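You operate a simulated robot arm through the tools that you are given. There is no shell and no other tool. Be economical: measure what you need, move in short steps, check, and stop when the job is done.

The job below is to be done with a simulated robot arm. You get a single attempt, and the scene is never put back.

## Task
Glue the cream block to the fenced plate and clamp it there.
Fine: first cover the plate with glue from the blue box, yellow dabber; dabber back, cover shut; slider up, knob to TIGHT; leave the brown block. Set down upright: yellow dabber. A coat counts when it lies all over at full strength: go over it till it gets no stronger.

It is judged by the outcome, as a careful person would: the job done as asked, and still so three seconds after it is handed in. It fails if anything else is knocked over, pushed out of place, dropped, spilled or broken. Lids that push on must go on centred and level and be pressed home; caps that screw on are set level and turned clockwise until they are tight.

## Robot
A 6-joint arm with a two-finger parallel gripper, fixed in place. Base frame: the origin is at the foot of the arm, x ahead of it, y to its left, z up; the work surface is at about z = 0.8. Lengths are in m, angles in degrees, forces in N, time in s.
With the tool pointing down near the work surface it reaches from about 0.24 to 0.64 m from the base axis. Its first joint turns from -66.0 to 66.0 degrees. Payload 2.7 kg.
Tool frame: the origin (TCP) lies between the finger pads and is the grasp point; the fingertips stand 0.023 m ahead of it; z points along the fingers, y is the line along which they close. The gripper opens to 0.094 m. The fingers are 0.038 m wide and 0.01 m thick; the gripper's body (0.054 by 0.096 m) begins 0.039 m behind the TCP.
Orientation is told as [roll, pitch, yaw] about the base's x, y, z axes, in that order, counted from this pose: with the fingers straight down and closing along the base's y, the tool's x points along the base's -x, its y along +y and its z along -z.

## Interface
- The arm moves only by the tool step_arm. Its argument "series" is one flat list of numbers, 7 for each row, row after row: the shift along the tool's x, y, z in m, then the turn, a rotation vector about the tool's x, y, z in degrees, then the closure, from 0 (fully open) to 1 (shut). In form: [dx, dy, dz, rx, ry, rz, gripper, dx, dy, dz, rx, ry, rz, gripper, ...]. A call has 1 to 12 rows; each row is the pose to reach, as a shift and turn from the pose commanded when the call began, along the tool's axes at that moment. Rows are played at 5 a second. More than 0.05 m and 8.6 degrees between two rows, or a gripper value outside its range, and nothing of the call is played. A pose out of reach is approached as far as the arm can. The call stops where the force on the tool passes 90 N (or 10 N more than at its start, if that is more) or the arm is blocked; 0.2 s more then pass. The fingers move at their own pace (about 0.045 m/s each) and stop on an object; they squeeze with about 42 N. The grip force told is the motor's: it shows also when the fingers shut on nothing. Time passes only in rows, and 0.2 s behind the last, so rows that repeat a pose let the fingers close. The reply holds the time, the measured pose of the TCP, the force on the tool along the base axes, the opening and the grip force, in the units named above and with some noise, with the torque about the TCP (base axes, N m) and any sound that the robot's microphone picked up.
- Cameras (640 x 400 px; columns grow to the right, rows downward): "scene" is fixed at [0.0806, -0.4398, 1.3963]; the picture's right is [0.80, -0.60, 0.00], its down [-0.32, -0.44, -0.84] and it looks along [0.50, 0.67, -0.54] (base axes); focal length 358 px, centre (320, 200). "wrist" rides on the gripper at [0.087, 0.016, -0.074] in the tool frame; the picture's right is [-0.18, 0.98, 0.00], its down [-0.58, -0.11, -0.81] and it looks along [-0.79, -0.15, 0.59] (tool axes); focal length 243 px, centre (320, 200). There is no depth. A picture from a camera that has moved, and an enlarged one, comes with that camera's place and axes in the base frame and with its lens. The place of the scene camera against the robot may be out by one fixed shift of up to 0.025 m in any direction.
- grab_frame(camera): a new picture of that camera. It takes no simulated time.
- close_up(camera, box): a new picture of the part [left, top, right, bottom] of that camera's present view, enlarged. It takes no simulated time.
- job_done(): hands the job in; it is judged then, once.

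Work in short steps. Places have to be worked out from the pictures, the camera data and where the tool is seen: move nearer, look again, correct. Check each grasp and each placing, and mend what went wrong. You have 120 turns and 84 pictures in all, those below and enlarged ones among them. Open the gripper and draw the arm clear of the work before you hand the job in, unless the task says otherwise; then end with one line.

The tools are called after "Request:" as name(argument=value, ...) on one line, values as JSON. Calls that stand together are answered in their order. step_arm: Moves the arm, as the interface text tells. Its arguments: {"type":"object","properties":{"series":{"type":"array"}},"required":["series"]} The other tools are called the same way: grab_frame (camera) takes a picture; close_up (camera, box) takes an enlarged picture of a part of a camera's view; job_done () hands the job in.

At the start:

```text
time_s: 0.0
tool_pos: [0.419, 0.2252, 1.1167]
orientation: [0.0, 0.0, 0.0]
wrist_force: [-0.5, 1.5, 0.2]
ft_torque: [0.03, 0.02, 0.01]
gripper_width: 0.0939
finger_force: 0.0
```

scene: 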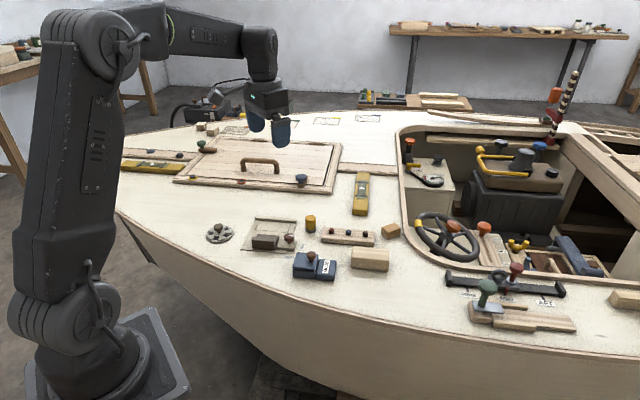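
wrist: 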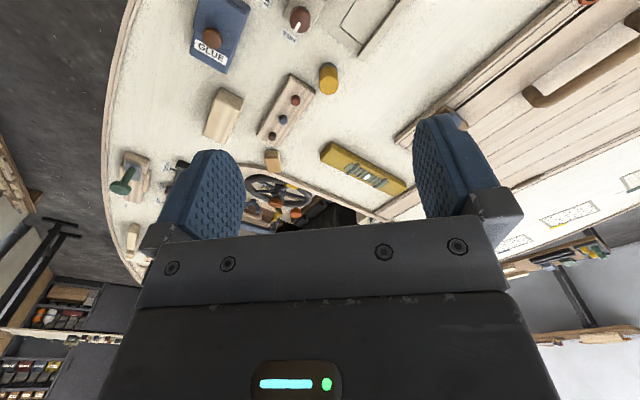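

I'll first look closer at the work area from the fixed camera.

Request:
close_up(camera="scene", box=[190, 190, 430, 340])

Request:
close_up(camera="scene", box=[400, 200, 640, 350])

Request:
close_up(camera="wrist", box=[100, 0, 420, 200])

```text
2.67 times, centred on (310, 265) of scene
camera zoom: at [0.0806, -0.4398, 1.3963], right [0.8, -0.6, 0.0], down [-0.32, -0.44, -0.84], along [0.5, 0.67, -0.54], focal length 954 px, centre (347, 27)
```

zoom: 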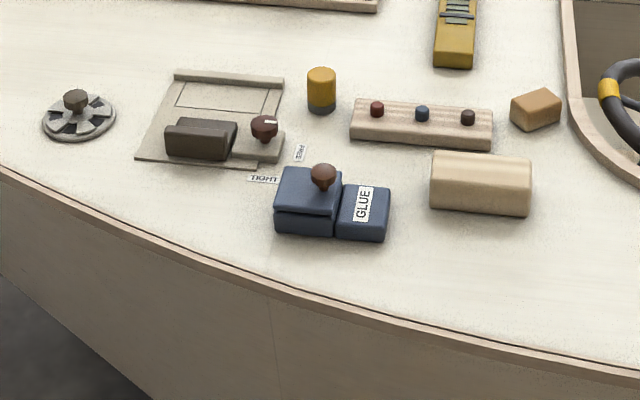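

```text
2.67 times, centred on (520, 275) of scene
camera zoom: at [0.0806, -0.4398, 1.3963], right [0.8, -0.6, 0.0], down [-0.32, -0.44, -0.84], along [0.5, 0.67, -0.54], focal length 954 px, centre (-213, 0)
```

zoom: 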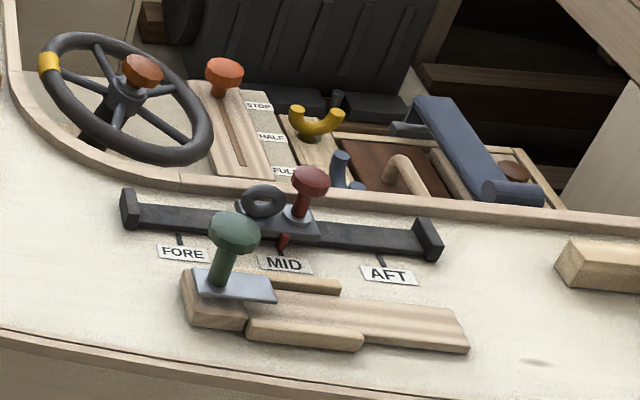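

```text
2.00 times, centred on (260, 100) of wrist
camera zoom: at [0.3329, 0.2412, 1.1905], right [0.18, 0.98, 0.0], down [0.58, -0.11, 0.81], along [0.79, -0.15, -0.59], focal length 485 px, centre (440, 400)
```

zoom: 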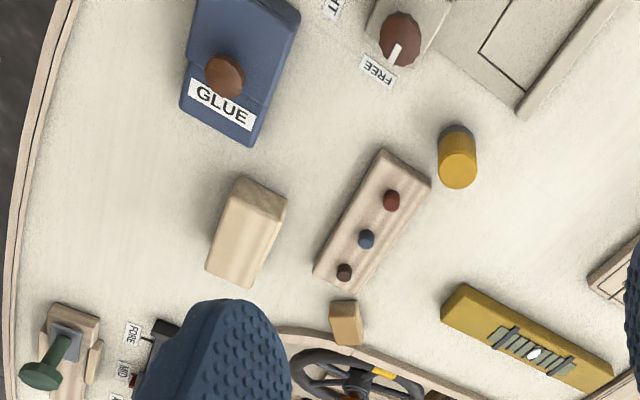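

The glue box is at about (0.42,0.04), the plate at (0.42,0.23), the dabber at (0.52,0.20) and the cream block at (0.55,0). I'll draw back and down so the wrist camera can see these closely.

Request:
step_arm(series=[0.024, -0.015, 0.023, 0, 0, 0, 0, 0.048, -0.03, 0.047, 0, 0, 0, 0, 0.072, -0.045, 0.07, 0, 0, 0, 0, 0.096, -0.06, 0.094, 0, 0, 0, 0, 0.119, -0.075, 0.117, 0, 0, 0, 0, 0.119, -0.075, 0.117, 0, 0, 0, 0])

Request:
grab_frame(camera="wrist")

```text
time_s: 1.4
tool_pos: [0.2999, 0.149, 0.9995]
orientation: [-0.1, -0.2, 0.0]
wrist_force: [0.6, -0.8, -0.4]
ft_torque: [-0.03, -0.02, 0.0]
gripper_width: 0.0942
finger_force: 0.0
```

```text
78 pictures are left
camera wrist: at [0.2135, 0.1657, 1.0724], right [0.18, 0.98, 0.0], down [0.58, -0.11, 0.81], along [0.79, -0.15, -0.59], focal length 243 px, centre (320, 200)
```

wrist: 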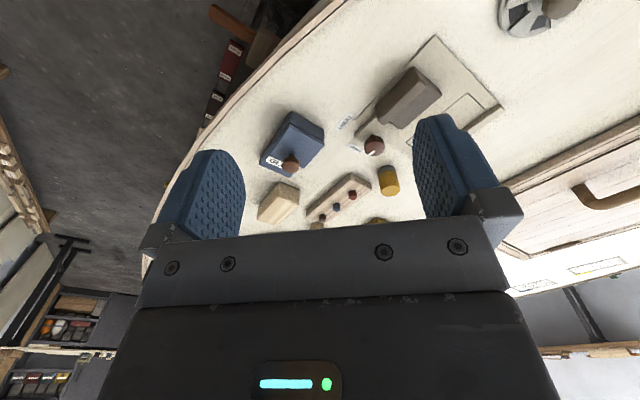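

Request:
close_up(camera="wrist", box=[240, 20, 520, 230])

```text
1.90 times, centred on (380, 125) of wrist
camera zoom: at [0.2135, 0.1657, 1.0724], right [0.18, 0.98, 0.0], down [0.58, -0.11, 0.81], along [0.79, -0.15, -0.59], focal length 462 px, centre (206, 343)
```

zoom: 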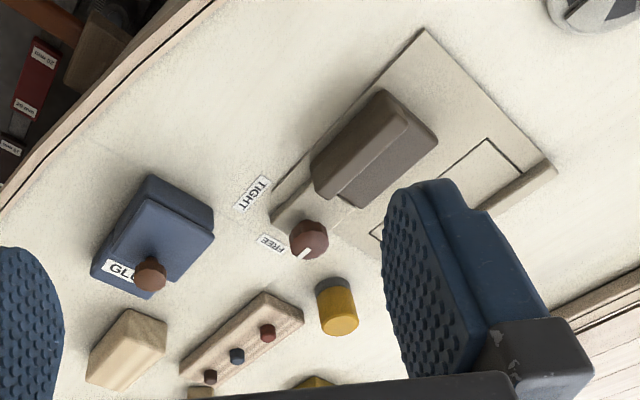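

Now a nearer look at the glue box.

Request:
step_arm(series=[-0.017, -0.023, 0.017, 0, 0, 0, 0, -0.034, -0.046, 0.034, 0, 0, 0, 0, -0.05, -0.07, 0.05, 0, 0, 0, 0, -0.05, -0.07, 0.05, 0, 0, 0, 0])

Request:
close_up(camera="wrist", box=[200, 0, 440, 150])

```text
time_s: 2.4
tool_pos: [0.3515, 0.0793, 0.9505]
orientation: [0.0, -0.1, 0.1]
wrist_force: [-0.1, 0.0, -0.3]
ft_torque: [0.0, -0.03, -0.01]
gripper_width: 0.094
finger_force: 0.2
```

```text
2.67 times, centred on (320, 75) of wrist
camera zoom: at [0.2645, 0.0956, 1.0241], right [0.18, 0.98, 0.0], down [0.58, -0.11, 0.81], along [0.79, -0.15, -0.59], focal length 647 px, centre (320, 533)
```

zoom: 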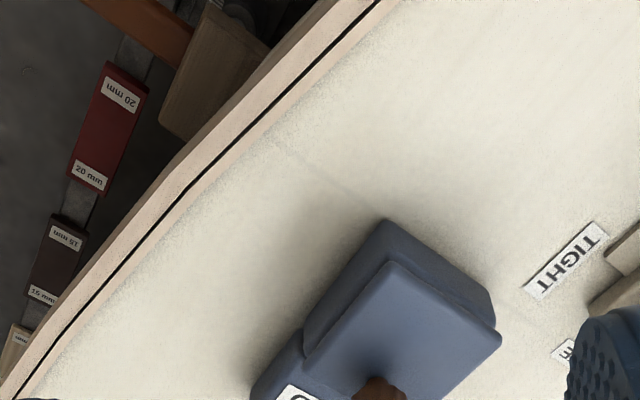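

Request:
close_up(camera="wrist", box=[200, 60, 440, 230])

Request:
close_up(camera="scene", box=[235, 205, 345, 285])

```text
2.35 times, centred on (320, 145) of wrist
camera zoom: at [0.2645, 0.0956, 1.0241], right [0.18, 0.98, 0.0], down [0.58, -0.11, 0.81], along [0.79, -0.15, -0.59], focal length 571 px, centre (320, 329)
```

zoom: 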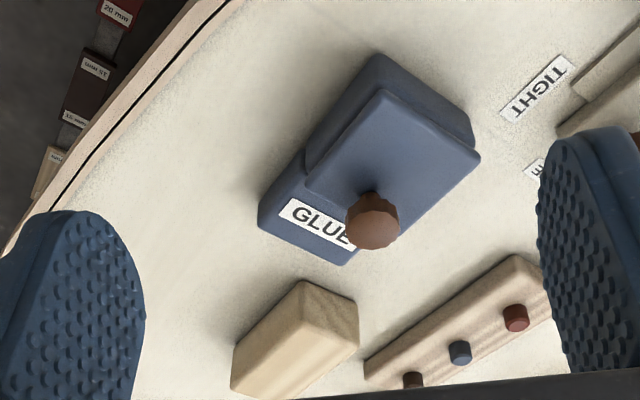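

```text
5.00 times, centred on (290, 245) of scene
camera zoom: at [0.0806, -0.4398, 1.3963], right [0.8, -0.6, 0.0], down [-0.32, -0.44, -0.84], along [0.5, 0.67, -0.54], focal length 1789 px, centre (470, -25)
```

zoom: 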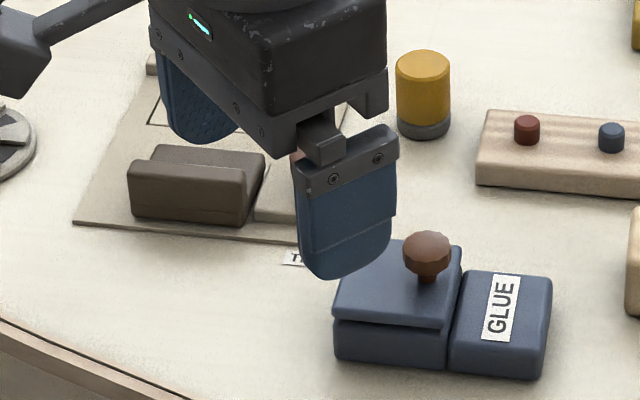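

The knob of the glue cover is at about (0.425, 0.087, 0.853), and the box is turned about -45°. I'll turn the tool to yaw -45 and look at the plate.

Request:
step_arm(series=[-0.002, 0.025, 0, 0, 0, 7.5, 0, -0.004, 0.05, 0, 0, 0, 15, 0, -0.006, 0.075, 0, 0, 0, 22.5, 0, -0.008, 0.1, 0, 0, 0, 30, 0, -0.009, 0.125, 0, 0, 0, 37.5, 0, -0.01, 0.15, 0, 0, 0, 45, 0, -0.01, 0.15, 0, 0, 0, 45, 0])

Request:
close_up(camera="wrist", box=[160, 0, 480, 200])

```text
time_s: 4.0
tool_pos: [0.3602, 0.2298, 0.9513]
orientation: [0.0, -0.1, -45.1]
wrist_force: [-0.2, 0.5, -0.2]
ft_torque: [-0.02, 0.0, 0.0]
gripper_width: 0.0937
finger_force: 0.1
```

```text
2.00 times, centred on (320, 100) of wrist
camera zoom: at [0.3113, 0.3039, 1.0241], right [0.83, 0.56, 0.0], down [0.33, -0.49, 0.81], along [0.45, -0.67, -0.59], focal length 485 px, centre (320, 400)
```

zoom: 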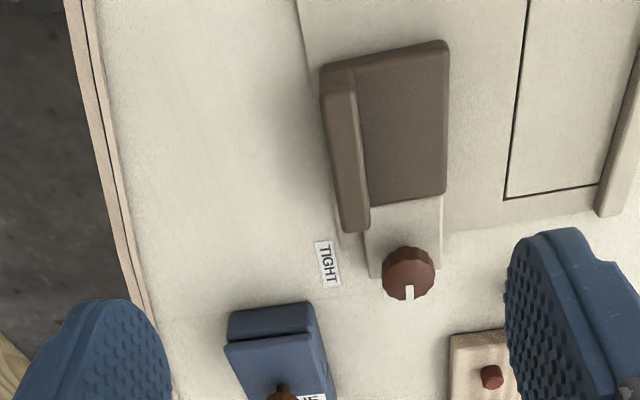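

Plate edges run at ±45°; marked rectangle next to the fence, slider with ridge, knob at (0.439,0.195) pointing to FREE. I'll now shift for a view of the dabber and the cream block.

Request:
step_arm(series=[-0.025, 0.018, 0, 0, 0, 0, 0, -0.05, 0.035, 0, 0, 0, 0, 0, -0.05, 0.035, 0, 0, 0, 0, 0])

Request:
close_up(camera="wrist", box=[160, 0, 480, 200])

```text
time_s: 4.8
tool_pos: [0.4199, 0.2186, 0.9503]
orientation: [0.1, 0.0, -44.9]
wrist_force: [-0.9, 0.1, 1.0]
ft_torque: [-0.01, 0.0, 0.01]
gripper_width: 0.0942
finger_force: 0.1
```

```text
2.00 times, centred on (320, 100) of wrist
camera zoom: at [0.3711, 0.292, 1.0237], right [0.82, 0.57, 0.0], down [0.33, -0.49, 0.81], along [0.46, -0.67, -0.59], focal length 485 px, centre (320, 400)
```

zoom: 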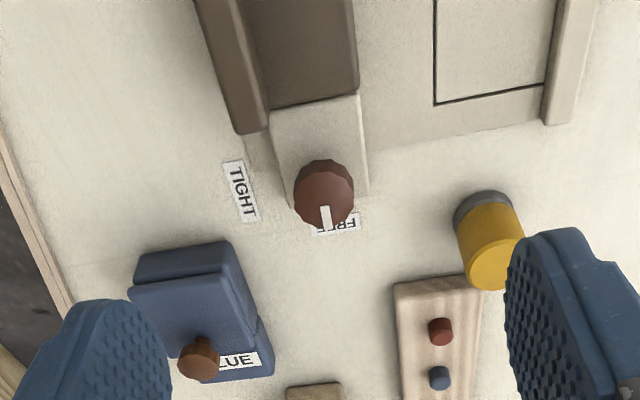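

The dabber stands at about (0.521,0.219) with its top at z≈0.839, and the knob of the cover is near (0.427,0.089,0.851). I move above the cover knob and check.

Request:
step_arm(series=[-0.032, -0.03, 0.01, 0, 0, 0, 0, -0.064, -0.06, 0.02, 0, 0, 0, 0, -0.0955, -0.0885, 0.03, 0, 0, 0, 0, -0.0955, -0.0885, 0.03, 0, 0, 0, 0])

Request:
close_up(camera="wrist", box=[160, 0, 480, 200])

Request:
close_up(camera="scene", box=[235, 205, 345, 285])

```text
time_s: 5.8
tool_pos: [0.4248, 0.0878, 0.919]
orientation: [0.1, 0.0, -45.0]
wrist_force: [-0.3, 0.1, -0.2]
ft_torque: [-0.01, 0.0, 0.03]
gripper_width: 0.0942
finger_force: 0.0
```

```text
2.00 times, centred on (320, 100) of wrist
camera zoom: at [0.3755, 0.1612, 0.9933], right [0.83, 0.56, 0.0], down [0.33, -0.49, 0.81], along [0.46, -0.67, -0.59], focal length 485 px, centre (320, 400)
```

zoom: 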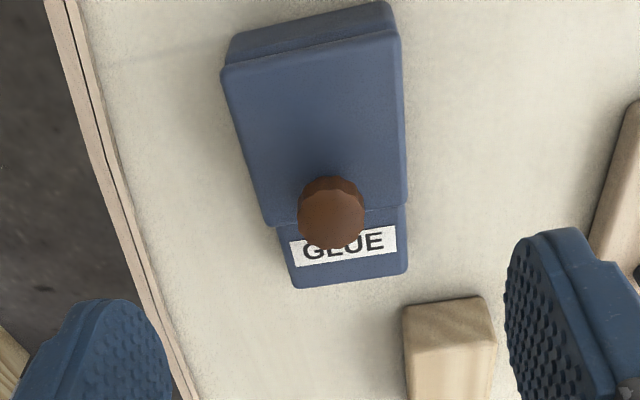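

```text
5.00 times, centred on (290, 245) of scene
camera zoom: at [0.0806, -0.4398, 1.3963], right [0.8, -0.6, 0.0], down [-0.32, -0.44, -0.84], along [0.5, 0.67, -0.54], focal length 1789 px, centre (470, -25)
```

zoom: 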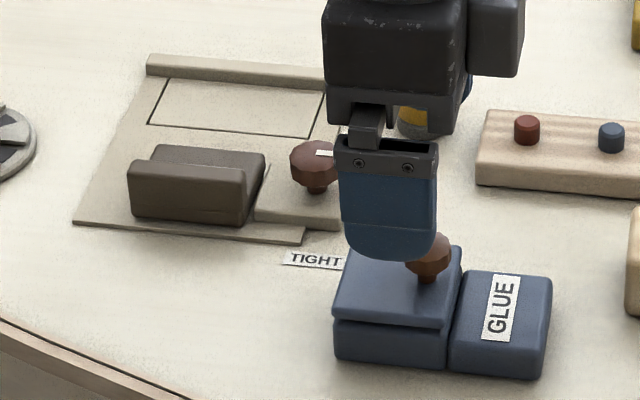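

The knob is centred about 5 mm to the +y side of the tool. I'll shift over, go down to TCP z≈0.863 and close on it.

Request:
step_arm(series=[-0.0035, 0.0046, 0.02, 0, 0, 0, 0.4, -0.0035, 0.0046, 0.04, 0, 0, 0, 0.5, -0.0035, 0.0046, 0.056, 0, 0, 0, 0.5, -0.0035, 0.0046, 0.056, 0, 0, 0, 0.6, -0.0035, 0.0046, 0.056, 0, 0, 0, 0.75, -0.0035, 0.0046, 0.056, 0, 0, 0, 0.9, -0.0035, 0.0046, 0.056, 0, 0, 0, 1, -0.0035, 0.0046, 0.056, 0, 0, 0, 1])

Request:
close_up(camera="scene", box=[235, 205, 345, 285])

```text
time_s: 7.6
tool_pos: [0.4322, 0.0895, 0.8642]
orientation: [0.0, 0.0, -45.1]
wrist_force: [0.1, 0.2, 0.2]
ft_torque: [0.0, 0.06, -0.04]
gripper_width: 0.0207
finger_force: 42.1
```

```text
5.00 times, centred on (290, 245) of scene
camera zoom: at [0.0807, -0.4397, 1.3963], right [0.8, -0.6, 0.0], down [-0.32, -0.44, -0.84], along [0.5, 0.67, -0.54], focal length 1789 px, centre (470, -25)
```

zoom: 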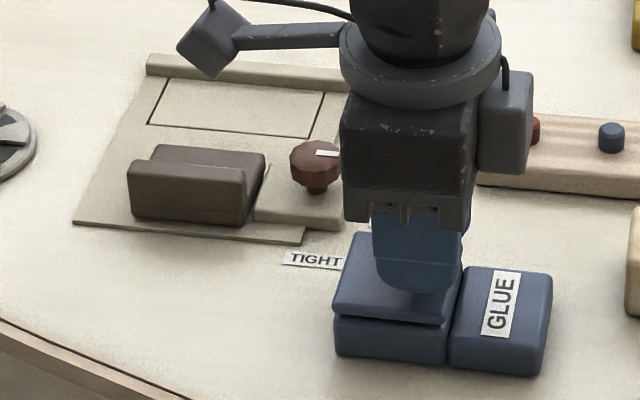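

The knob is held (20.7 mm). I test by lifting 4 mm to feel how the cover moves.

Request:
step_arm(series=[0, 0, -0.002, 0, 0, 0, 1, 0, 0, -0.004, 0, 0, 0, 1, 0, 0, -0.005, 0, 0, 0, 1])

Request:
close_up(camera="scene", box=[235, 205, 345, 285])

```text
time_s: 8.4
tool_pos: [0.4312, 0.0896, 0.8678]
orientation: [0.0, 0.1, -45.0]
wrist_force: [0.4, -0.9, -4.4]
ft_torque: [0.02, 0.0, -0.02]
gripper_width: 0.0209
finger_force: 42.1
```

```text
5.00 times, centred on (290, 245) of scene
camera zoom: at [0.0807, -0.4397, 1.3963], right [0.8, -0.6, 0.0], down [-0.32, -0.44, -0.84], along [0.5, 0.67, -0.54], focal length 1789 px, centre (470, -25)
```

zoom: 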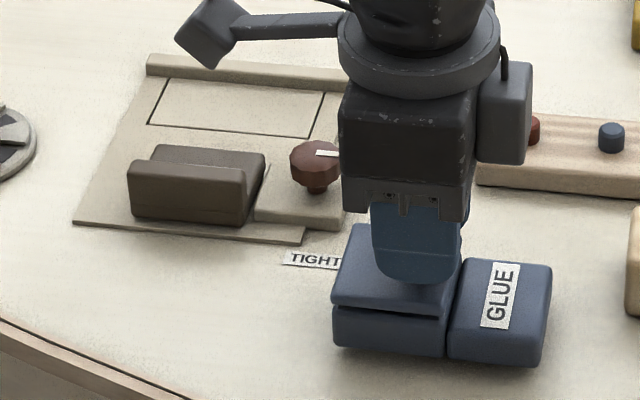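

The whole box came up with the knob (4.4 N), so the cover is not a free hinge. I set it back down exactly and look closely at its construction.

Request:
step_arm(series=[0, 0, 0.002, 0, 0, 0, 1, 0, 0, 0.004, 0, 0, 0, 1, 0, 0, 0.005, 0, 0, 0, 1, 0, 0, 0.005, 0, 0, 0, 1])

Request:
close_up(camera="scene", box=[285, 240, 345, 285])

Request:
close_up(camera="wrist", box=[240, 80, 400, 180])

```text
time_s: 9.4
tool_pos: [0.4317, 0.0894, 0.8643]
orientation: [-0.1, -0.1, -44.9]
wrist_force: [-1.4, -0.6, -1.7]
ft_torque: [0.06, 0.12, -0.01]
gripper_width: 0.0206
finger_force: 41.8
```

```text
8.89 times, centred on (315, 262) of scene
camera zoom: at [0.0806, -0.4398, 1.3963], right [0.8, -0.6, 0.0], down [-0.32, -0.44, -0.84], along [0.5, 0.67, -0.54], focal length 3181 px, centre (364, -356)
```

zoom: 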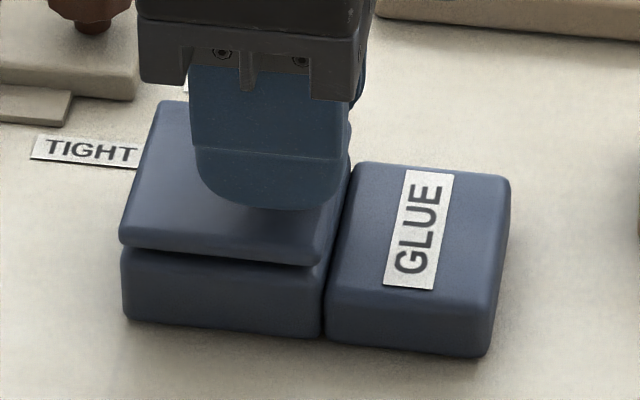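

```text
4.00 times, centred on (320, 130) of wrist
camera zoom: at [0.3819, 0.1625, 0.9374], right [0.83, 0.56, 0.0], down [0.33, -0.49, 0.81], along [0.46, -0.67, -0.59], focal length 970 px, centre (320, 480)
```

zoom: 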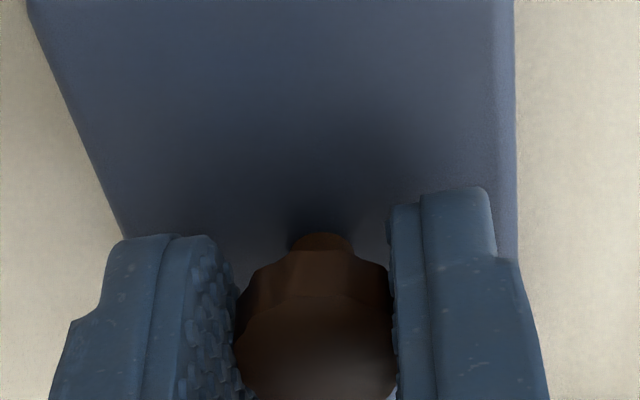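

The GLUE part is a bit lower than the rim under the cover, so the cover likely slides over it (+e1, tool −x). I try a 6 mm slide.

Request:
step_arm(series=[-0.002, 0, 0, 0, 0, 0, 1, -0.004, 0, 0, 0, 0, 0, 1, -0.006, 0, 0, 0, 0, 0, 1, -0.006, 0, 0, 0, 0, 0, 1])

Request:
close_up(camera="scene", box=[285, 240, 345, 285])

```text
time_s: 10.4
tool_pos: [0.4354, 0.085, 0.8635]
orientation: [-0.1, 0.0, -45.1]
wrist_force: [-1.5, -1.2, -0.7]
ft_torque: [0.06, 0.03, 0.03]
gripper_width: 0.0209
finger_force: 41.7
```

```text
8.89 times, centred on (315, 262) of scene
camera zoom: at [0.0806, -0.4398, 1.3963], right [0.8, -0.6, 0.0], down [-0.32, -0.44, -0.84], along [0.5, 0.67, -0.54], focal length 3181 px, centre (364, -356)
```

zoom: 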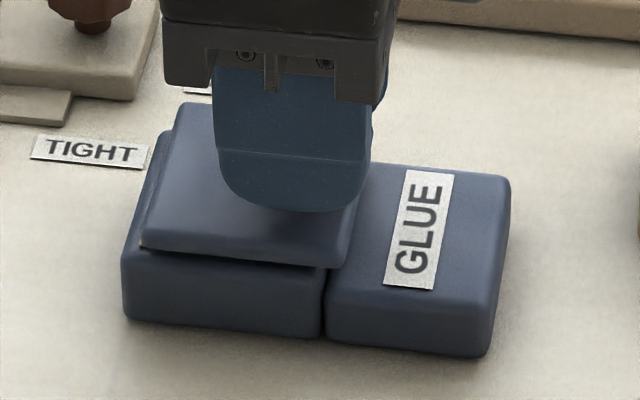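

It slides, and the box stays in place. I continue a further 38 mm, watching the force.

Request:
step_arm(series=[-0.006, 0, 0, 0, 0, 0, 1, -0.012, 0, 0, 0, 0, 0, 1, -0.018, 0, 0, 0, 0, 0, 1, -0.024, 0, 0, 0, 0, 0, 1, -0.03, 0, 0, 0, 0, 0, 1, -0.035, 0, 0, 0, 0, 0, 1, -0.038, 0, 0, 0, 0, 0, 1])

Request:
close_up(camera="scene", box=[285, 240, 345, 285])

```text
time_s: 12.0
tool_pos: [0.4632, 0.0565, 0.8643]
orientation: [0.0, 0.0, -45.0]
wrist_force: [0.1, 1.5, -3.8]
ft_torque: [0.02, -0.04, 0.0]
gripper_width: 0.0209
finger_force: 42.2
```

```text
8.89 times, centred on (315, 262) of scene
camera zoom: at [0.0807, -0.4397, 1.3963], right [0.8, -0.6, 0.0], down [-0.32, -0.44, -0.84], along [0.5, 0.67, -0.54], focal length 3181 px, centre (364, -356)
```

zoom: 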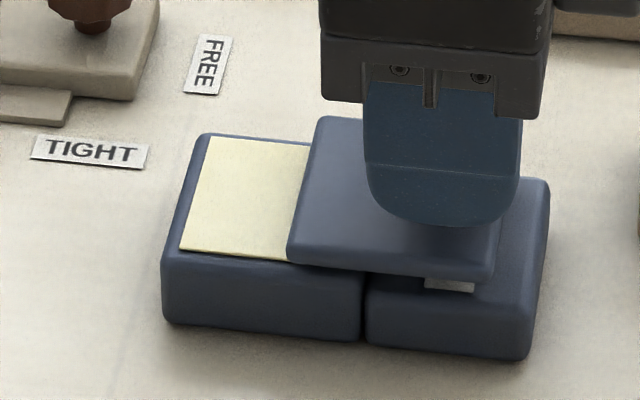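

The pull dragged the box about 11 mm, with −3.8 N in z, so I was partly lifting it. I lower about 1.5 mm to unload it, then try a few mm more and compare.

Request:
step_arm(series=[0, 0, 0.001, 0, 0, 0, 1, 0, 0, 0.002, 0, 0, 0, 1, 0, 0, 0.002, 0, 0, 0, 1])

Request:
step_arm(series=[-0.003, 0, 0, 0, 0, 0, 1, -0.006, 0, 0, 0, 0, 0, 1])

Request:
close_up(camera="scene", box=[285, 240, 345, 285])

```text
time_s: 12.8
tool_pos: [0.4632, 0.0581, 0.8634]
orientation: [0.3, -0.2, -45.0]
wrist_force: [-6.6, -5.2, 27.7]
ft_torque: [0.27, 0.52, -0.08]
gripper_width: 0.0211
finger_force: 42.0
```

```text
time_s: 13.4
tool_pos: [0.4673, 0.0533, 0.8631]
orientation: [0.3, -0.3, -45.1]
wrist_force: [-4.9, -4.6, 30.7]
ft_torque: [-0.27, -0.03, -0.05]
gripper_width: 0.021
finger_force: 41.9
```

```text
8.89 times, centred on (315, 262) of scene
camera zoom: at [0.08, -0.4399, 1.3962], right [0.8, -0.6, 0.0], down [-0.32, -0.44, -0.84], along [0.5, 0.67, -0.54], focal length 3181 px, centre (364, -356)
```

zoom: 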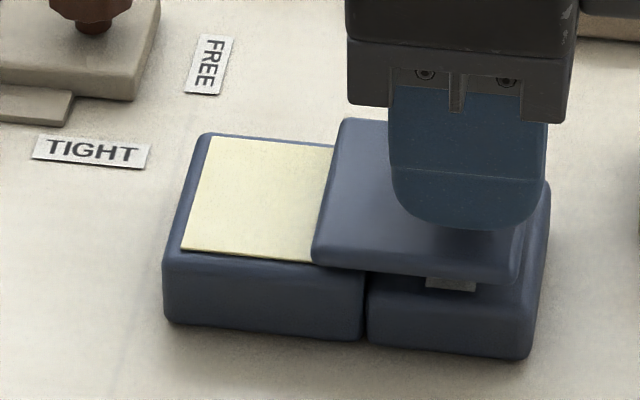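

With downward load the cover slides and the box stays. I'll continue 12 mm.

Request:
step_arm(series=[-0.003, 0, 0, 0, 0, 0, 1, -0.006, 0, 0, 0, 0, 0, 1, -0.009, 0, 0, 0, 0, 0, 1, -0.012, 0, 0, 0, 0, 0, 1])

Request:
close_up(camera="scene", box=[285, 240, 345, 285])

```text
time_s: 14.4
tool_pos: [0.4747, 0.0451, 0.8637]
orientation: [0.2, -0.1, -45.0]
wrist_force: [-4.3, -3.4, 31.2]
ft_torque: [-0.15, 0.06, 0.07]
gripper_width: 0.0208
finger_force: 41.9
```

```text
8.89 times, centred on (315, 262) of scene
camera zoom: at [0.08, -0.4399, 1.3963], right [0.8, -0.6, 0.0], down [-0.32, -0.44, -0.84], along [0.5, 0.67, -0.54], focal length 3181 px, centre (364, -356)
```

zoom: 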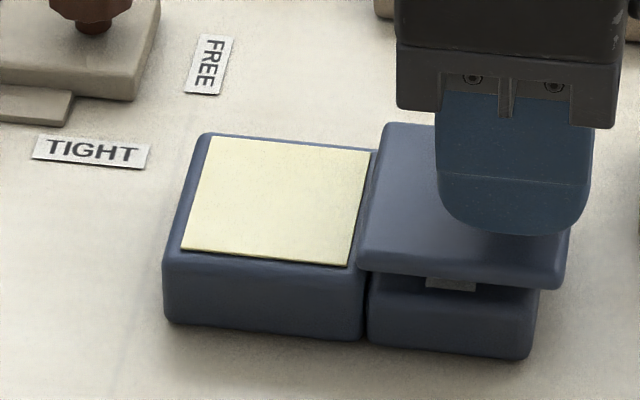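

The pad is fully exposed. I unload, release the knob and rise.

Request:
step_arm(series=[0, 0, -0.002, 0, 0, 0, 1, 0, 0, -0.002, 0, 0, 0, 0.6, 0, 0, -0.002, 0, 0, 0, 0.5, 0, 0, -0.002, 0, 0, 0, 0.4, 0, 0, -0.03, 0, 0, 0, 0.4, 0, 0, -0.07, 0, 0, 0, 0.2, 0, 0, -0.09, 0, 0, 0, 0])

Request:
close_up(camera="scene", box=[235, 205, 345, 285])

Request:
grab_frame(camera="wrist")

```text
time_s: 16.0
tool_pos: [0.4745, 0.0463, 0.9519]
orientation: [0.0, -0.1, -45.0]
wrist_force: [0.0, 0.2, -0.6]
ft_torque: [-0.06, 0.02, -0.02]
gripper_width: 0.0942
finger_force: 0.0
```

```text
5.00 times, centred on (290, 245) of scene
camera zoom: at [0.0806, -0.4398, 1.3963], right [0.8, -0.6, 0.0], down [-0.32, -0.44, -0.84], along [0.5, 0.67, -0.54], focal length 1789 px, centre (470, -25)
```

zoom: 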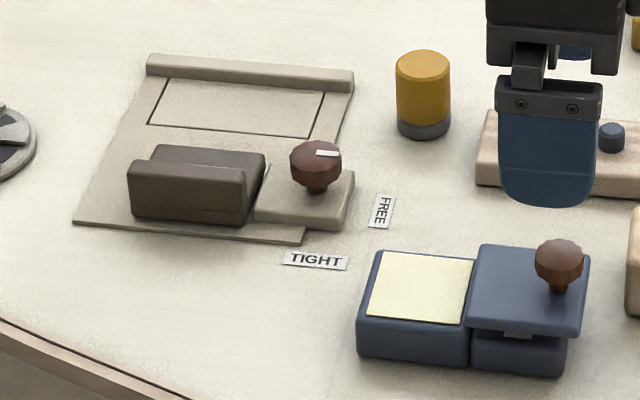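

```text
60 pictures are left
camera wrist: at [0.4252, 0.1194, 1.0259], right [0.83, 0.56, 0.0], down [0.33, -0.49, 0.81], along [0.46, -0.67, -0.59], focal length 243 px, centre (320, 200)
```

wrist: 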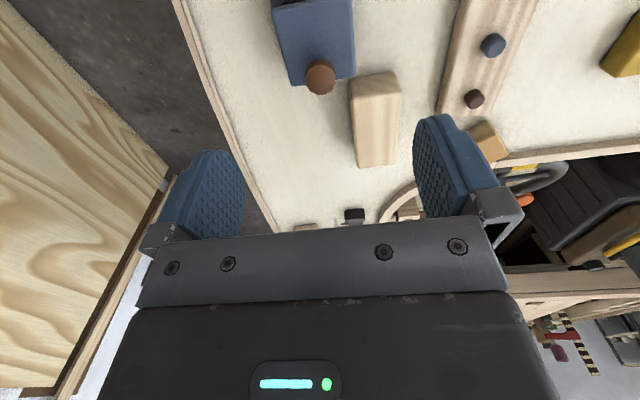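

Now I move above the dabber (0.521,0.219) and check alignment.

Request:
step_arm(series=[0.022, 0.039, 0, 0, 0, 0, 0, 0.045, 0.078, 0, 0, 0, 0, 0, 0.067, 0.117, 0.01, 0, 0, 0, 0, 0.0892, 0.155, 0.03, 0, 0, 0, 0, 0.0892, 0.155, 0.03, 0, 0, 0, 0])

Request:
close_up(camera="wrist", box=[160, 0, 480, 200])

```text
time_s: 17.2
tool_pos: [0.5207, 0.2195, 0.9217]
orientation: [0.0, -0.1, -45.0]
wrist_force: [1.2, 0.2, -0.6]
ft_torque: [-0.02, -0.01, 0.01]
gripper_width: 0.0941
finger_force: 0.1
```

```text
2.00 times, centred on (320, 100) of wrist
camera zoom: at [0.4717, 0.2931, 0.9951], right [0.83, 0.56, 0.0], down [0.33, -0.49, 0.81], along [0.46, -0.67, -0.59], focal length 485 px, centre (320, 400)
```

zoom: 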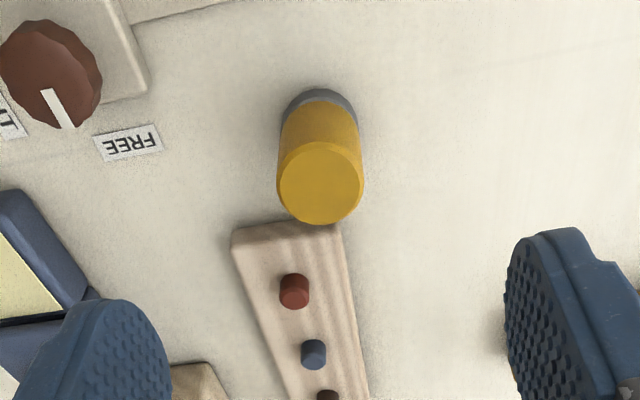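

Dabber is centred under the tool (28 mm diameter). I go down to TCP z≈0.845 and grip it.

Request:
step_arm(series=[0, 0.0015, 0.025, 0, 0, 0, 0.3, 0, 0.0015, 0.05, 0, 0, 0, 0.4, 0, 0.0015, 0.0767, 0, 0, 0, 0.5, 0, 0.0015, 0.0767, 0, 0, 0, 0.6, 0, 0.0015, 0.0767, 0, 0, 0, 0.8, 0, 0.0015, 0.0767, 0, 0, 0, 1, 0, 0.0015, 0.0767, 0, 0, 0, 1])

Request:
close_up(camera="scene", box=[285, 180, 375, 245])

```text
time_s: 18.8
tool_pos: [0.5224, 0.2185, 0.8434]
orientation: [0.0, 0.0, -45.0]
wrist_force: [-0.2, 0.0, 0.6]
ft_torque: [-0.03, 0.01, -0.01]
gripper_width: 0.0281
finger_force: 41.6
```

```text
6.15 times, centred on (330, 212) of scene
camera zoom: at [0.0806, -0.4398, 1.3963], right [0.8, -0.6, 0.0], down [-0.32, -0.44, -0.84], along [0.5, 0.67, -0.54], focal length 2202 px, centre (258, 123)
```

zoom: 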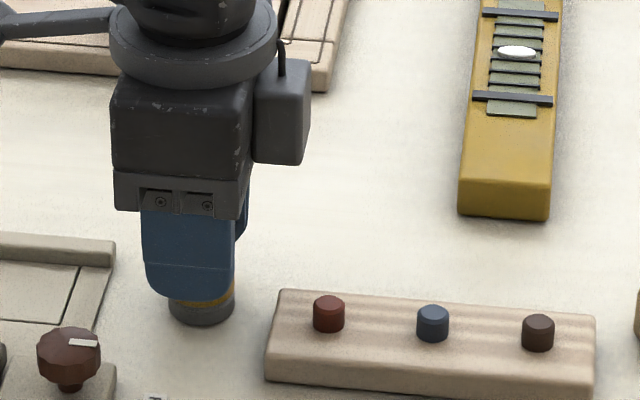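

Dabber is held; its bottom is about 44 mm below the TCP. I lift it and carry it over the glue pad at about (0.424,0.089).

Request:
step_arm(series=[0, 0, -0.04, 0, 0, 0, 1, 0, 0, -0.08, 0, 0, 0, 1, -0.006, -0.04, -0.08, 0, 0, 0, 1, -0.012, -0.08, -0.08, 0, 0, 0, 1, -0.018, -0.12, -0.08, 0, 0, 0, 1, -0.0222, -0.16, -0.08, 0, 0, 0, 1, -0.0222, -0.16, -0.06, 0, 0, 0, 1, -0.0222, -0.16, -0.045, 0, 0, 0, 1, -0.0222, -0.16, -0.045, 0, 0, 0, 1])

Request:
close_up(camera="scene", box=[275, 230, 350, 285])

Request:
close_up(camera="wrist", box=[200, 40, 440, 190])

```text
time_s: 20.8
tool_pos: [0.4248, 0.0902, 0.8909]
orientation: [0.0, 0.0, -45.1]
wrist_force: [0.5, 0.0, -0.4]
ft_torque: [-0.05, 0.02, 0.03]
gripper_width: 0.0281
finger_force: 42.2
```

```text
7.27 times, centred on (312, 258) of scene
camera zoom: at [0.0806, -0.4398, 1.3963], right [0.8, -0.6, 0.0], down [-0.32, -0.44, -0.84], along [0.5, 0.67, -0.54], focal length 2603 px, centre (374, -218)
```

zoom: 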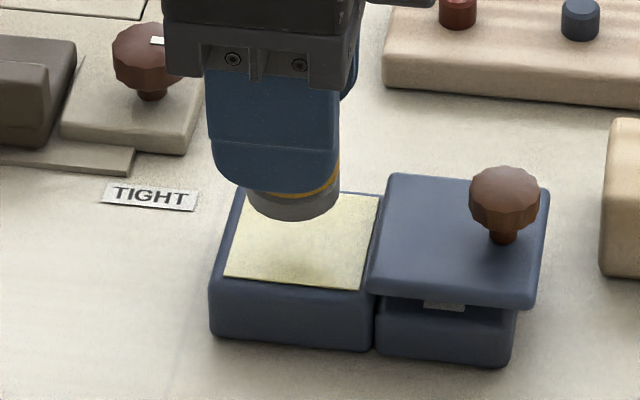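

```text
2.67 times, centred on (320, 115) of wrist
camera zoom: at [0.3753, 0.1637, 0.9644], right [0.83, 0.56, 0.0], down [0.33, -0.49, 0.81], along [0.46, -0.67, -0.59], focal length 647 px, centre (320, 427)
```

zoom: 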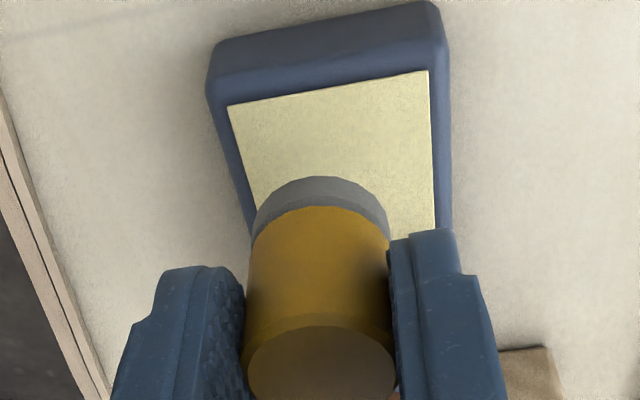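

The pad centre is about 6–7 mm further in +e2. I shift and lower towards contact.

Request:
step_arm(series=[-0.001, 0.0065, 0.006, 0, 0, 0, 1, -0.001, 0.0065, 0.012, 0, 0, 0, 1, -0.001, 0.0065, 0.015, 0, 0, 0, 1, -0.001, 0.0065, 0.017, 0, 0, 0, 1])

Request:
close_up(camera="scene", box=[275, 230, 350, 285])

```text
time_s: 21.8
tool_pos: [0.4298, 0.0927, 0.8733]
orientation: [0.0, 0.0, -44.9]
wrist_force: [-0.8, 0.2, -0.9]
ft_torque: [0.01, 0.0, 0.01]
gripper_width: 0.0283
finger_force: 42.0
```

```text
7.27 times, centred on (312, 258) of scene
camera zoom: at [0.0806, -0.4398, 1.3963], right [0.8, -0.6, 0.0], down [-0.32, -0.44, -0.84], along [0.5, 0.67, -0.54], focal length 2603 px, centre (374, -218)
```

zoom: 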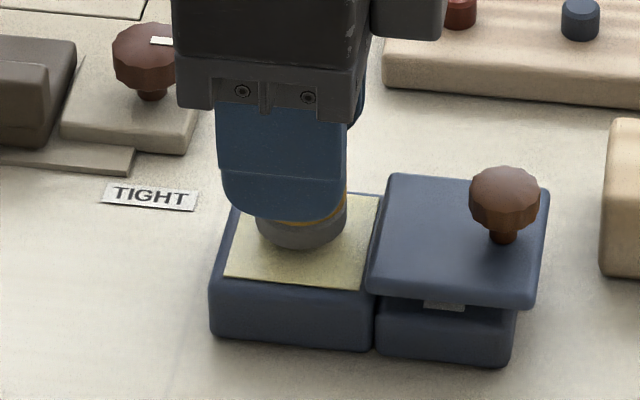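

Near contact; I go down another 3 mm in small steps.

Request:
step_arm(series=[0, 0, 0.001, 0, 0, 0, 1, 0, 0, 0.002, 0, 0, 0, 1, 0, 0, 0.003, 0, 0, 0, 1])

```text
time_s: 22.6
tool_pos: [0.4308, 0.0941, 0.8708]
orientation: [0.0, 0.0, -45.0]
wrist_force: [-0.1, 0.5, 0.5]
ft_torque: [-0.03, 0.02, 0.02]
gripper_width: 0.0283
finger_force: 42.4
```

Request:
step_arm(series=[0, 0, 0.001, 0, 0, 0, 1, 0, 0, 0.002, 0, 0, 0, 1, 0, 0, 0.003, 0, 0, 0, 1])

Request:
close_up(camera="scene", box=[275, 230, 350, 285])

```text
time_s: 23.4
tool_pos: [0.4317, 0.0951, 0.8677]
orientation: [0.2, 0.0, -45.0]
wrist_force: [-4.2, -2.6, 20.7]
ft_torque: [-0.18, 0.23, 0.0]
gripper_width: 0.0281
finger_force: 42.4
```

```text
7.27 times, centred on (312, 258) of scene
camera zoom: at [0.0802, -0.4398, 1.3963], right [0.8, -0.6, 0.0], down [-0.32, -0.44, -0.84], along [0.5, 0.67, -0.54], focal length 2603 px, centre (374, -218)
```

zoom: 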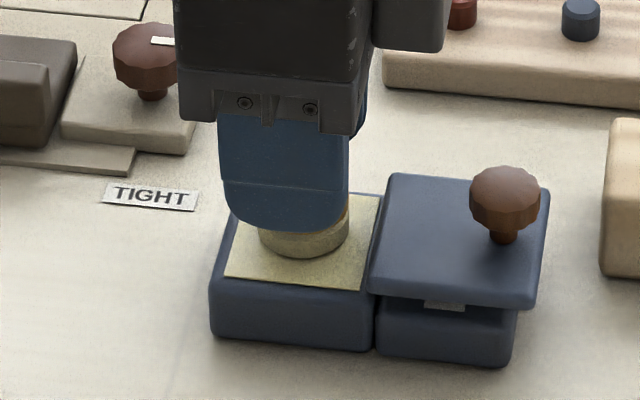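

The dabber took up glue (20 N press). I lift it and carry it to the plate's near (+e1) end of the marked rectangle.

Request:
step_arm(series=[0, 0, -0.03, 0, 0, 0, 1, 0, 0, -0.06, 0, 0, 0, 1, 0.03, 0.035, -0.06, 0, 0, 0, 1, 0.06, 0.07, -0.06, 0, 0, 0, 1, 0.08, 0.105, -0.06, 0, 0, 0, 1, 0.096, 0.138, -0.06, 0, 0, 0, 1, 0.096, 0.138, -0.03, 0, 0, 0, 1, 0.096, 0.138, 0, 0, 0, 0, 1, 0.096, 0.138, 0.008, 0, 0, 0, 1, 0.096, 0.138, 0.008, 0, 0, 0, 1])

Request:
close_up(camera="scene", box=[235, 205, 325, 260])

Request:
close_up(camera="wrist", box=[200, 0, 440, 150])

```text
time_s: 25.6
tool_pos: [0.4592, 0.2595, 0.8594]
orientation: [-0.1, -0.1, -45.0]
wrist_force: [-0.2, 0.5, -0.2]
ft_torque: [0.0, 0.0, 0.01]
gripper_width: 0.0282
finger_force: 42.0
```

```text
7.11 times, centred on (280, 232) of scene
camera zoom: at [0.0806, -0.4397, 1.3963], right [0.8, -0.6, 0.0], down [-0.32, -0.44, -0.84], along [0.5, 0.67, -0.54], focal length 2545 px, centre (604, -31)
```

zoom: 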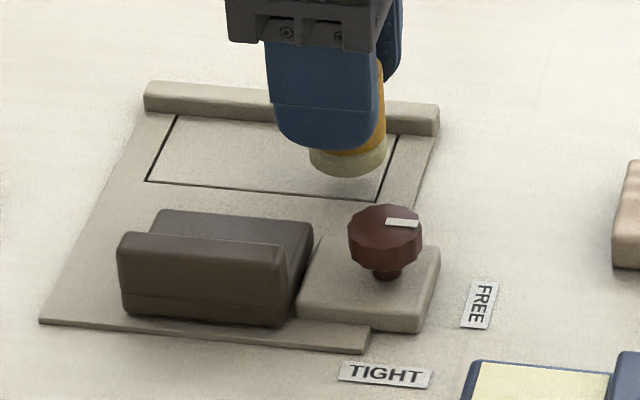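

```text
2.67 times, centred on (320, 75) of wrist
camera zoom: at [0.4106, 0.3328, 0.933], right [0.83, 0.56, 0.0], down [0.33, -0.49, 0.81], along [0.46, -0.67, -0.59], focal length 647 px, centre (320, 533)
```

zoom: 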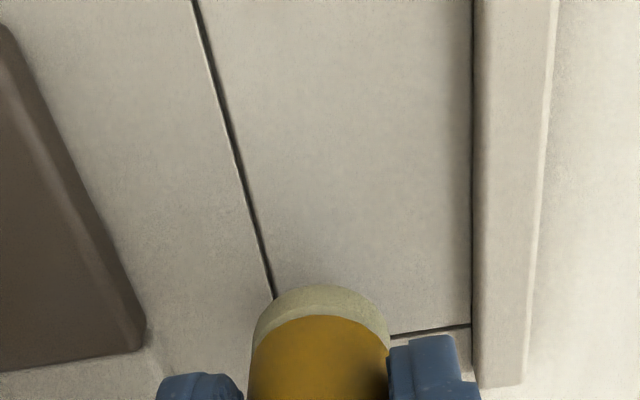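

The dabber hovers about 12 mm above the plate's rectangle (e1 0.066–0.155, e2 0.499–0.544). I lower it to contact.

Request:
step_arm(series=[0, 0, 0.004, 0, 0, 0, 1, 0, 0, 0.008, 0, 0, 0, 1, 0, 0, 0.01, 0, 0, 0, 1, 0, 0, 0.011, 0, 0, 0, 1])

```text
time_s: 26.6
tool_pos: [0.4594, 0.2594, 0.8477]
orientation: [0.1, -0.1, -45.1]
wrist_force: [-0.1, 0.6, -0.4]
ft_torque: [-0.03, 0.01, 0.01]
gripper_width: 0.028
finger_force: 42.0
```

Request:
step_arm(series=[0, 0, 0.001, 0, 0, 0, 1, 0, 0, 0.002, 0, 0, 0, 1, 0, 0, 0.003, 0, 0, 0, 1])

```text
time_s: 27.4
tool_pos: [0.4601, 0.2591, 0.8456]
orientation: [0.1, 0.0, -45.1]
wrist_force: [-2.5, -1.3, 10.3]
ft_torque: [-0.17, 0.14, -0.01]
gripper_width: 0.028
finger_force: 42.0
```

Contact at about 10 N. I start sweeping along the rectangle.

Request:
step_arm(series=[-0.006, 0.001, 0, 0, 0, 0, 1, 0.006, 0.001, 0, 0, 0, 0, 1, 0.018, 0.001, 0, 0, 0, 0, 1, 0.03, 0.001, 0, 0, 0, 0, 1, 0.042, 0.001, 0, 0, 0, 0, 1, 0.054, 0.001, 0, 0, 0, 0, 1, 0.066, 0.001, 0, 0, 0, 0, 1, 0.072, 0.001, 0, 0, 0, 0, 1, 0.072, 0.008, 0, 0, 0, 0, 1, 0.072, 0.014, 0, 0, 0, 0, 1, 0.072, 0.018, 0, 0, 0, 0, 1])

Request:
close_up(camera="scene", box=[235, 205, 325, 260])

```text
time_s: 29.8
tool_pos: [0.4231, 0.3215, 0.8449]
orientation: [0.0, 0.0, -45.0]
wrist_force: [-0.1, -1.7, -0.9]
ft_torque: [-0.01, 0.01, 0.01]
gripper_width: 0.028
finger_force: 42.0
```

```text
7.11 times, centred on (280, 232) of scene
camera zoom: at [0.0806, -0.4398, 1.3963], right [0.8, -0.6, 0.0], down [-0.32, -0.44, -0.84], along [0.5, 0.67, -0.54], focal length 2545 px, centre (604, -31)
```

zoom: 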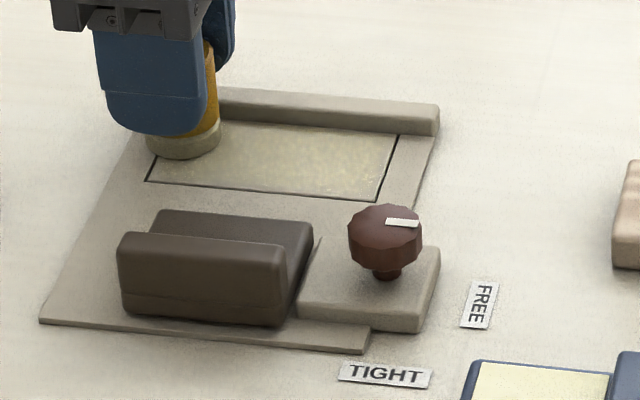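

Glue is being laid. I sweep back along the fence side, 1 mm lower to keep contact.

Request:
step_arm(series=[0.004, 0.001, 0.001, 0, 0, 0, 1, -0.006, 0.002, 0.001, 0, 0, 0, 1, -0.018, 0.002, 0.001, 0, 0, 0, 1, -0.03, 0.002, 0.001, 0, 0, 0, 1, -0.042, 0.002, 0.001, 0, 0, 0, 1, -0.054, 0.002, 0.001, 0, 0, 0, 1, -0.066, 0.002, 0.001, 0, 0, 0, 1, -0.076, 0.002, 0.001, 0, 0, 0, 1, -0.08, 0.002, 0.001, 0, 0, 0, 1, -0.08, -0.006, 0.001, 0, 0, 0, 1, -0.08, -0.014, 0.001, 0, 0, 0, 1, -0.08, -0.02, 0.001, 0, 0, 0, 1])

Request:
step_arm(series=[0.01, 0, 0, 0, 0, 0, 1, 0.022, 0, 0, 0, 0, 0, 1, 0.034, 0, 0, 0, 0, 0, 1, 0.046, 0, 0, 0, 0, 0, 1, 0.058, 0, 0, 0, 0, 0, 1, 0.07, 0, 0, 0, 0, 0, 1, 0.082, 0, 0, 0, 0, 0, 1, 0.084, 0.008, 0, 0, 0, 0, 1, 0.084, 0.014, 0, 0, 0, 0, 1])

Request:
close_up(camera="scene", box=[235, 205, 325, 260])

```text
time_s: 32.4
tool_pos: [0.4654, 0.2518, 0.8438]
orientation: [0.1, 0.0, -45.0]
wrist_force: [0.4, 0.1, 1.6]
ft_torque: [0.0, 0.0, 0.03]
gripper_width: 0.028
finger_force: 42.0
```

```text
time_s: 34.4
tool_pos: [0.4143, 0.3211, 0.8445]
orientation: [0.0, 0.0, -45.0]
wrist_force: [0.0, -0.3, -0.4]
ft_torque: [0.02, 0.03, 0.0]
gripper_width: 0.028
finger_force: 42.2
```

```text
7.11 times, centred on (280, 232) of scene
camera zoom: at [0.0806, -0.4398, 1.3963], right [0.8, -0.6, 0.0], down [-0.32, -0.44, -0.84], along [0.5, 0.67, -0.54], focal length 2545 px, centre (604, -31)
```

zoom: 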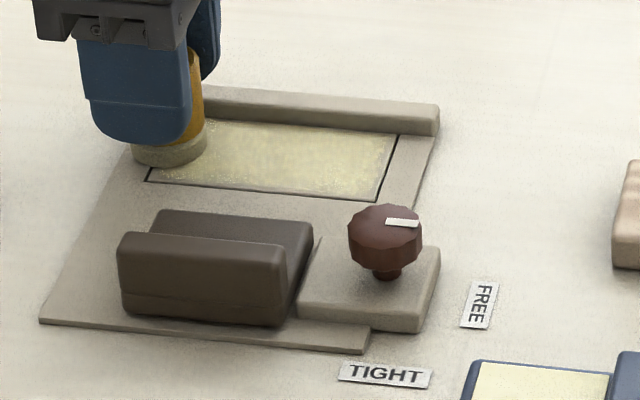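

The coat is growing stronger but the pad looks spent. I return to the glue pad for another load and look at the plate meanwhile.

Request:
step_arm(series=[0, 0, -0.03, 0, 0, 0, 1, 0, 0, -0.06, 0, 0, 0, 1, -0.035, -0.03, -0.07, 0, 0, 0, 1, -0.07, -0.06, -0.07, 0, 0, 0, 1, -0.105, -0.09, -0.07, 0, 0, 0, 1, -0.14, -0.12, -0.07, 0, 0, 0, 1, -0.172, -0.148, -0.07, 0, 0, 0, 1, -0.172, -0.148, -0.045, 0, 0, 0, 1, -0.172, -0.148, -0.03, 0, 0, 0, 1, -0.172, -0.148, -0.024, 0, 0, 0, 1, -0.172, -0.148, -0.022, 0, 0, 0, 1])

Request:
close_up(camera="scene", box=[235, 205, 345, 285])

```text
time_s: 36.8
tool_pos: [0.4316, 0.0957, 0.8678]
orientation: [0.1, 0.1, -45.1]
wrist_force: [-3.3, 0.0, 8.5]
ft_torque: [-0.11, 0.1, 0.02]
gripper_width: 0.028
finger_force: 41.9
```

```text
5.00 times, centred on (290, 245) of scene
camera zoom: at [0.0804, -0.4398, 1.3963], right [0.8, -0.6, 0.0], down [-0.32, -0.44, -0.84], along [0.5, 0.67, -0.54], focal length 1789 px, centre (470, -25)
```

zoom: 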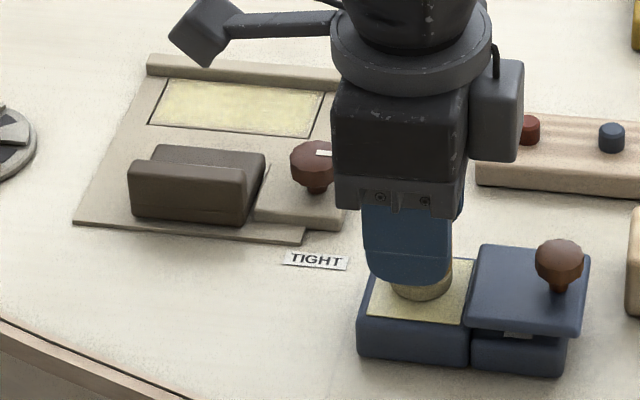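

A fairly even coat is there. With the dabber reloaded I go back to the plate for more passes.

Request:
step_arm(series=[0, 0, 0.001, 0, 0, 0, 1, 0, 0, -0.03, 0, 0, 0, 1, 0, 0, -0.06, 0, 0, 0, 1, 0.03, 0.035, -0.06, 0, 0, 0, 1, 0.06, 0.07, -0.06, 0, 0, 0, 1, 0.08, 0.105, -0.06, 0, 0, 0, 1, 0.088, 0.136, -0.06, 0, 0, 0, 1, 0.088, 0.136, -0.03, 0, 0, 0, 1, 0.088, 0.136, 0, 0, 0, 0, 1, 0.088, 0.136, 0.016, 0, 0, 0, 1, 0.088, 0.136, 0.021, 0, 0, 0, 1, 0.088, 0.136, 0.023, 0, 0, 0, 1])

Request:
step_arm(series=[0.01, 0, 0, 0, 0, 0, 1, 0.02, 0, 0, 0, 0, 0, 1, 0.03, 0, 0, 0, 0, 0, 1, 0.04, 0, 0, 0, 0, 0, 1, 0.05, 0, 0, 0, 0, 0, 1, 0.06, 0, 0, 0, 0, 0, 1, 0.07, 0, 0, 0, 0, 0, 1, 0.08, 0, 0, 0, 0, 0, 1, 0.08, 0.01, 0, 0, 0, 0, 1, 0.08, 0.019, 0, 0, 0, 0, 1])

Request:
step_arm(series=[-0.01, 0, 0, 0, 0, 0, 1, -0.02, 0, 0, 0, 0, 0, 1, -0.03, 0, 0, 0, 0, 0, 1, -0.04, 0, 0, 0, 0, 0, 1, -0.05, 0, 0, 0, 0, 0, 1, -0.06, 0, 0, 0, 0, 0, 1, -0.07, 0, 0, 0, 0, 0, 1, -0.08, 0, 0, 0, 0, 0, 1, -0.08, -0.01, 0, 0, 0, 0, 1, -0.08, -0.019, 0, 0, 0, 0, 1])

Request:
close_up(camera="scene", box=[235, 205, 325, 260])

```text
time_s: 39.4
tool_pos: [0.467, 0.2539, 0.8446]
orientation: [0.0, -0.1, -45.1]
wrist_force: [-3.0, -2.3, 10.1]
ft_torque: [-0.15, 0.15, -0.04]
gripper_width: 0.0278
finger_force: 41.8
```

```text
time_s: 41.6
tool_pos: [0.4203, 0.3241, 0.8437]
orientation: [0.0, 0.0, -45.0]
wrist_force: [-6.2, -3.4, 21.2]
ft_torque: [-0.14, 0.21, -0.01]
gripper_width: 0.0279
finger_force: 42.1
```

```text
time_s: 43.8
tool_pos: [0.4647, 0.2528, 0.8429]
orientation: [0.0, 0.0, -45.0]
wrist_force: [1.7, -0.3, 4.2]
ft_torque: [0.0, -0.09, -0.01]
gripper_width: 0.0279
finger_force: 41.9
```

```text
7.11 times, centred on (280, 232) of scene
camera zoom: at [0.0806, -0.4398, 1.3963], right [0.8, -0.6, 0.0], down [-0.32, -0.44, -0.84], along [0.5, 0.67, -0.54], focal length 2545 px, centre (604, -31)
```

zoom: 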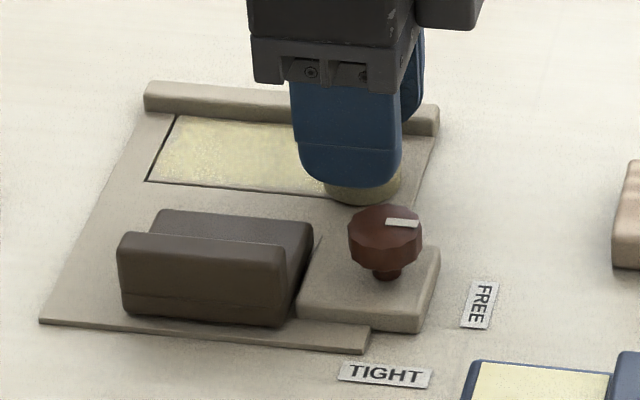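

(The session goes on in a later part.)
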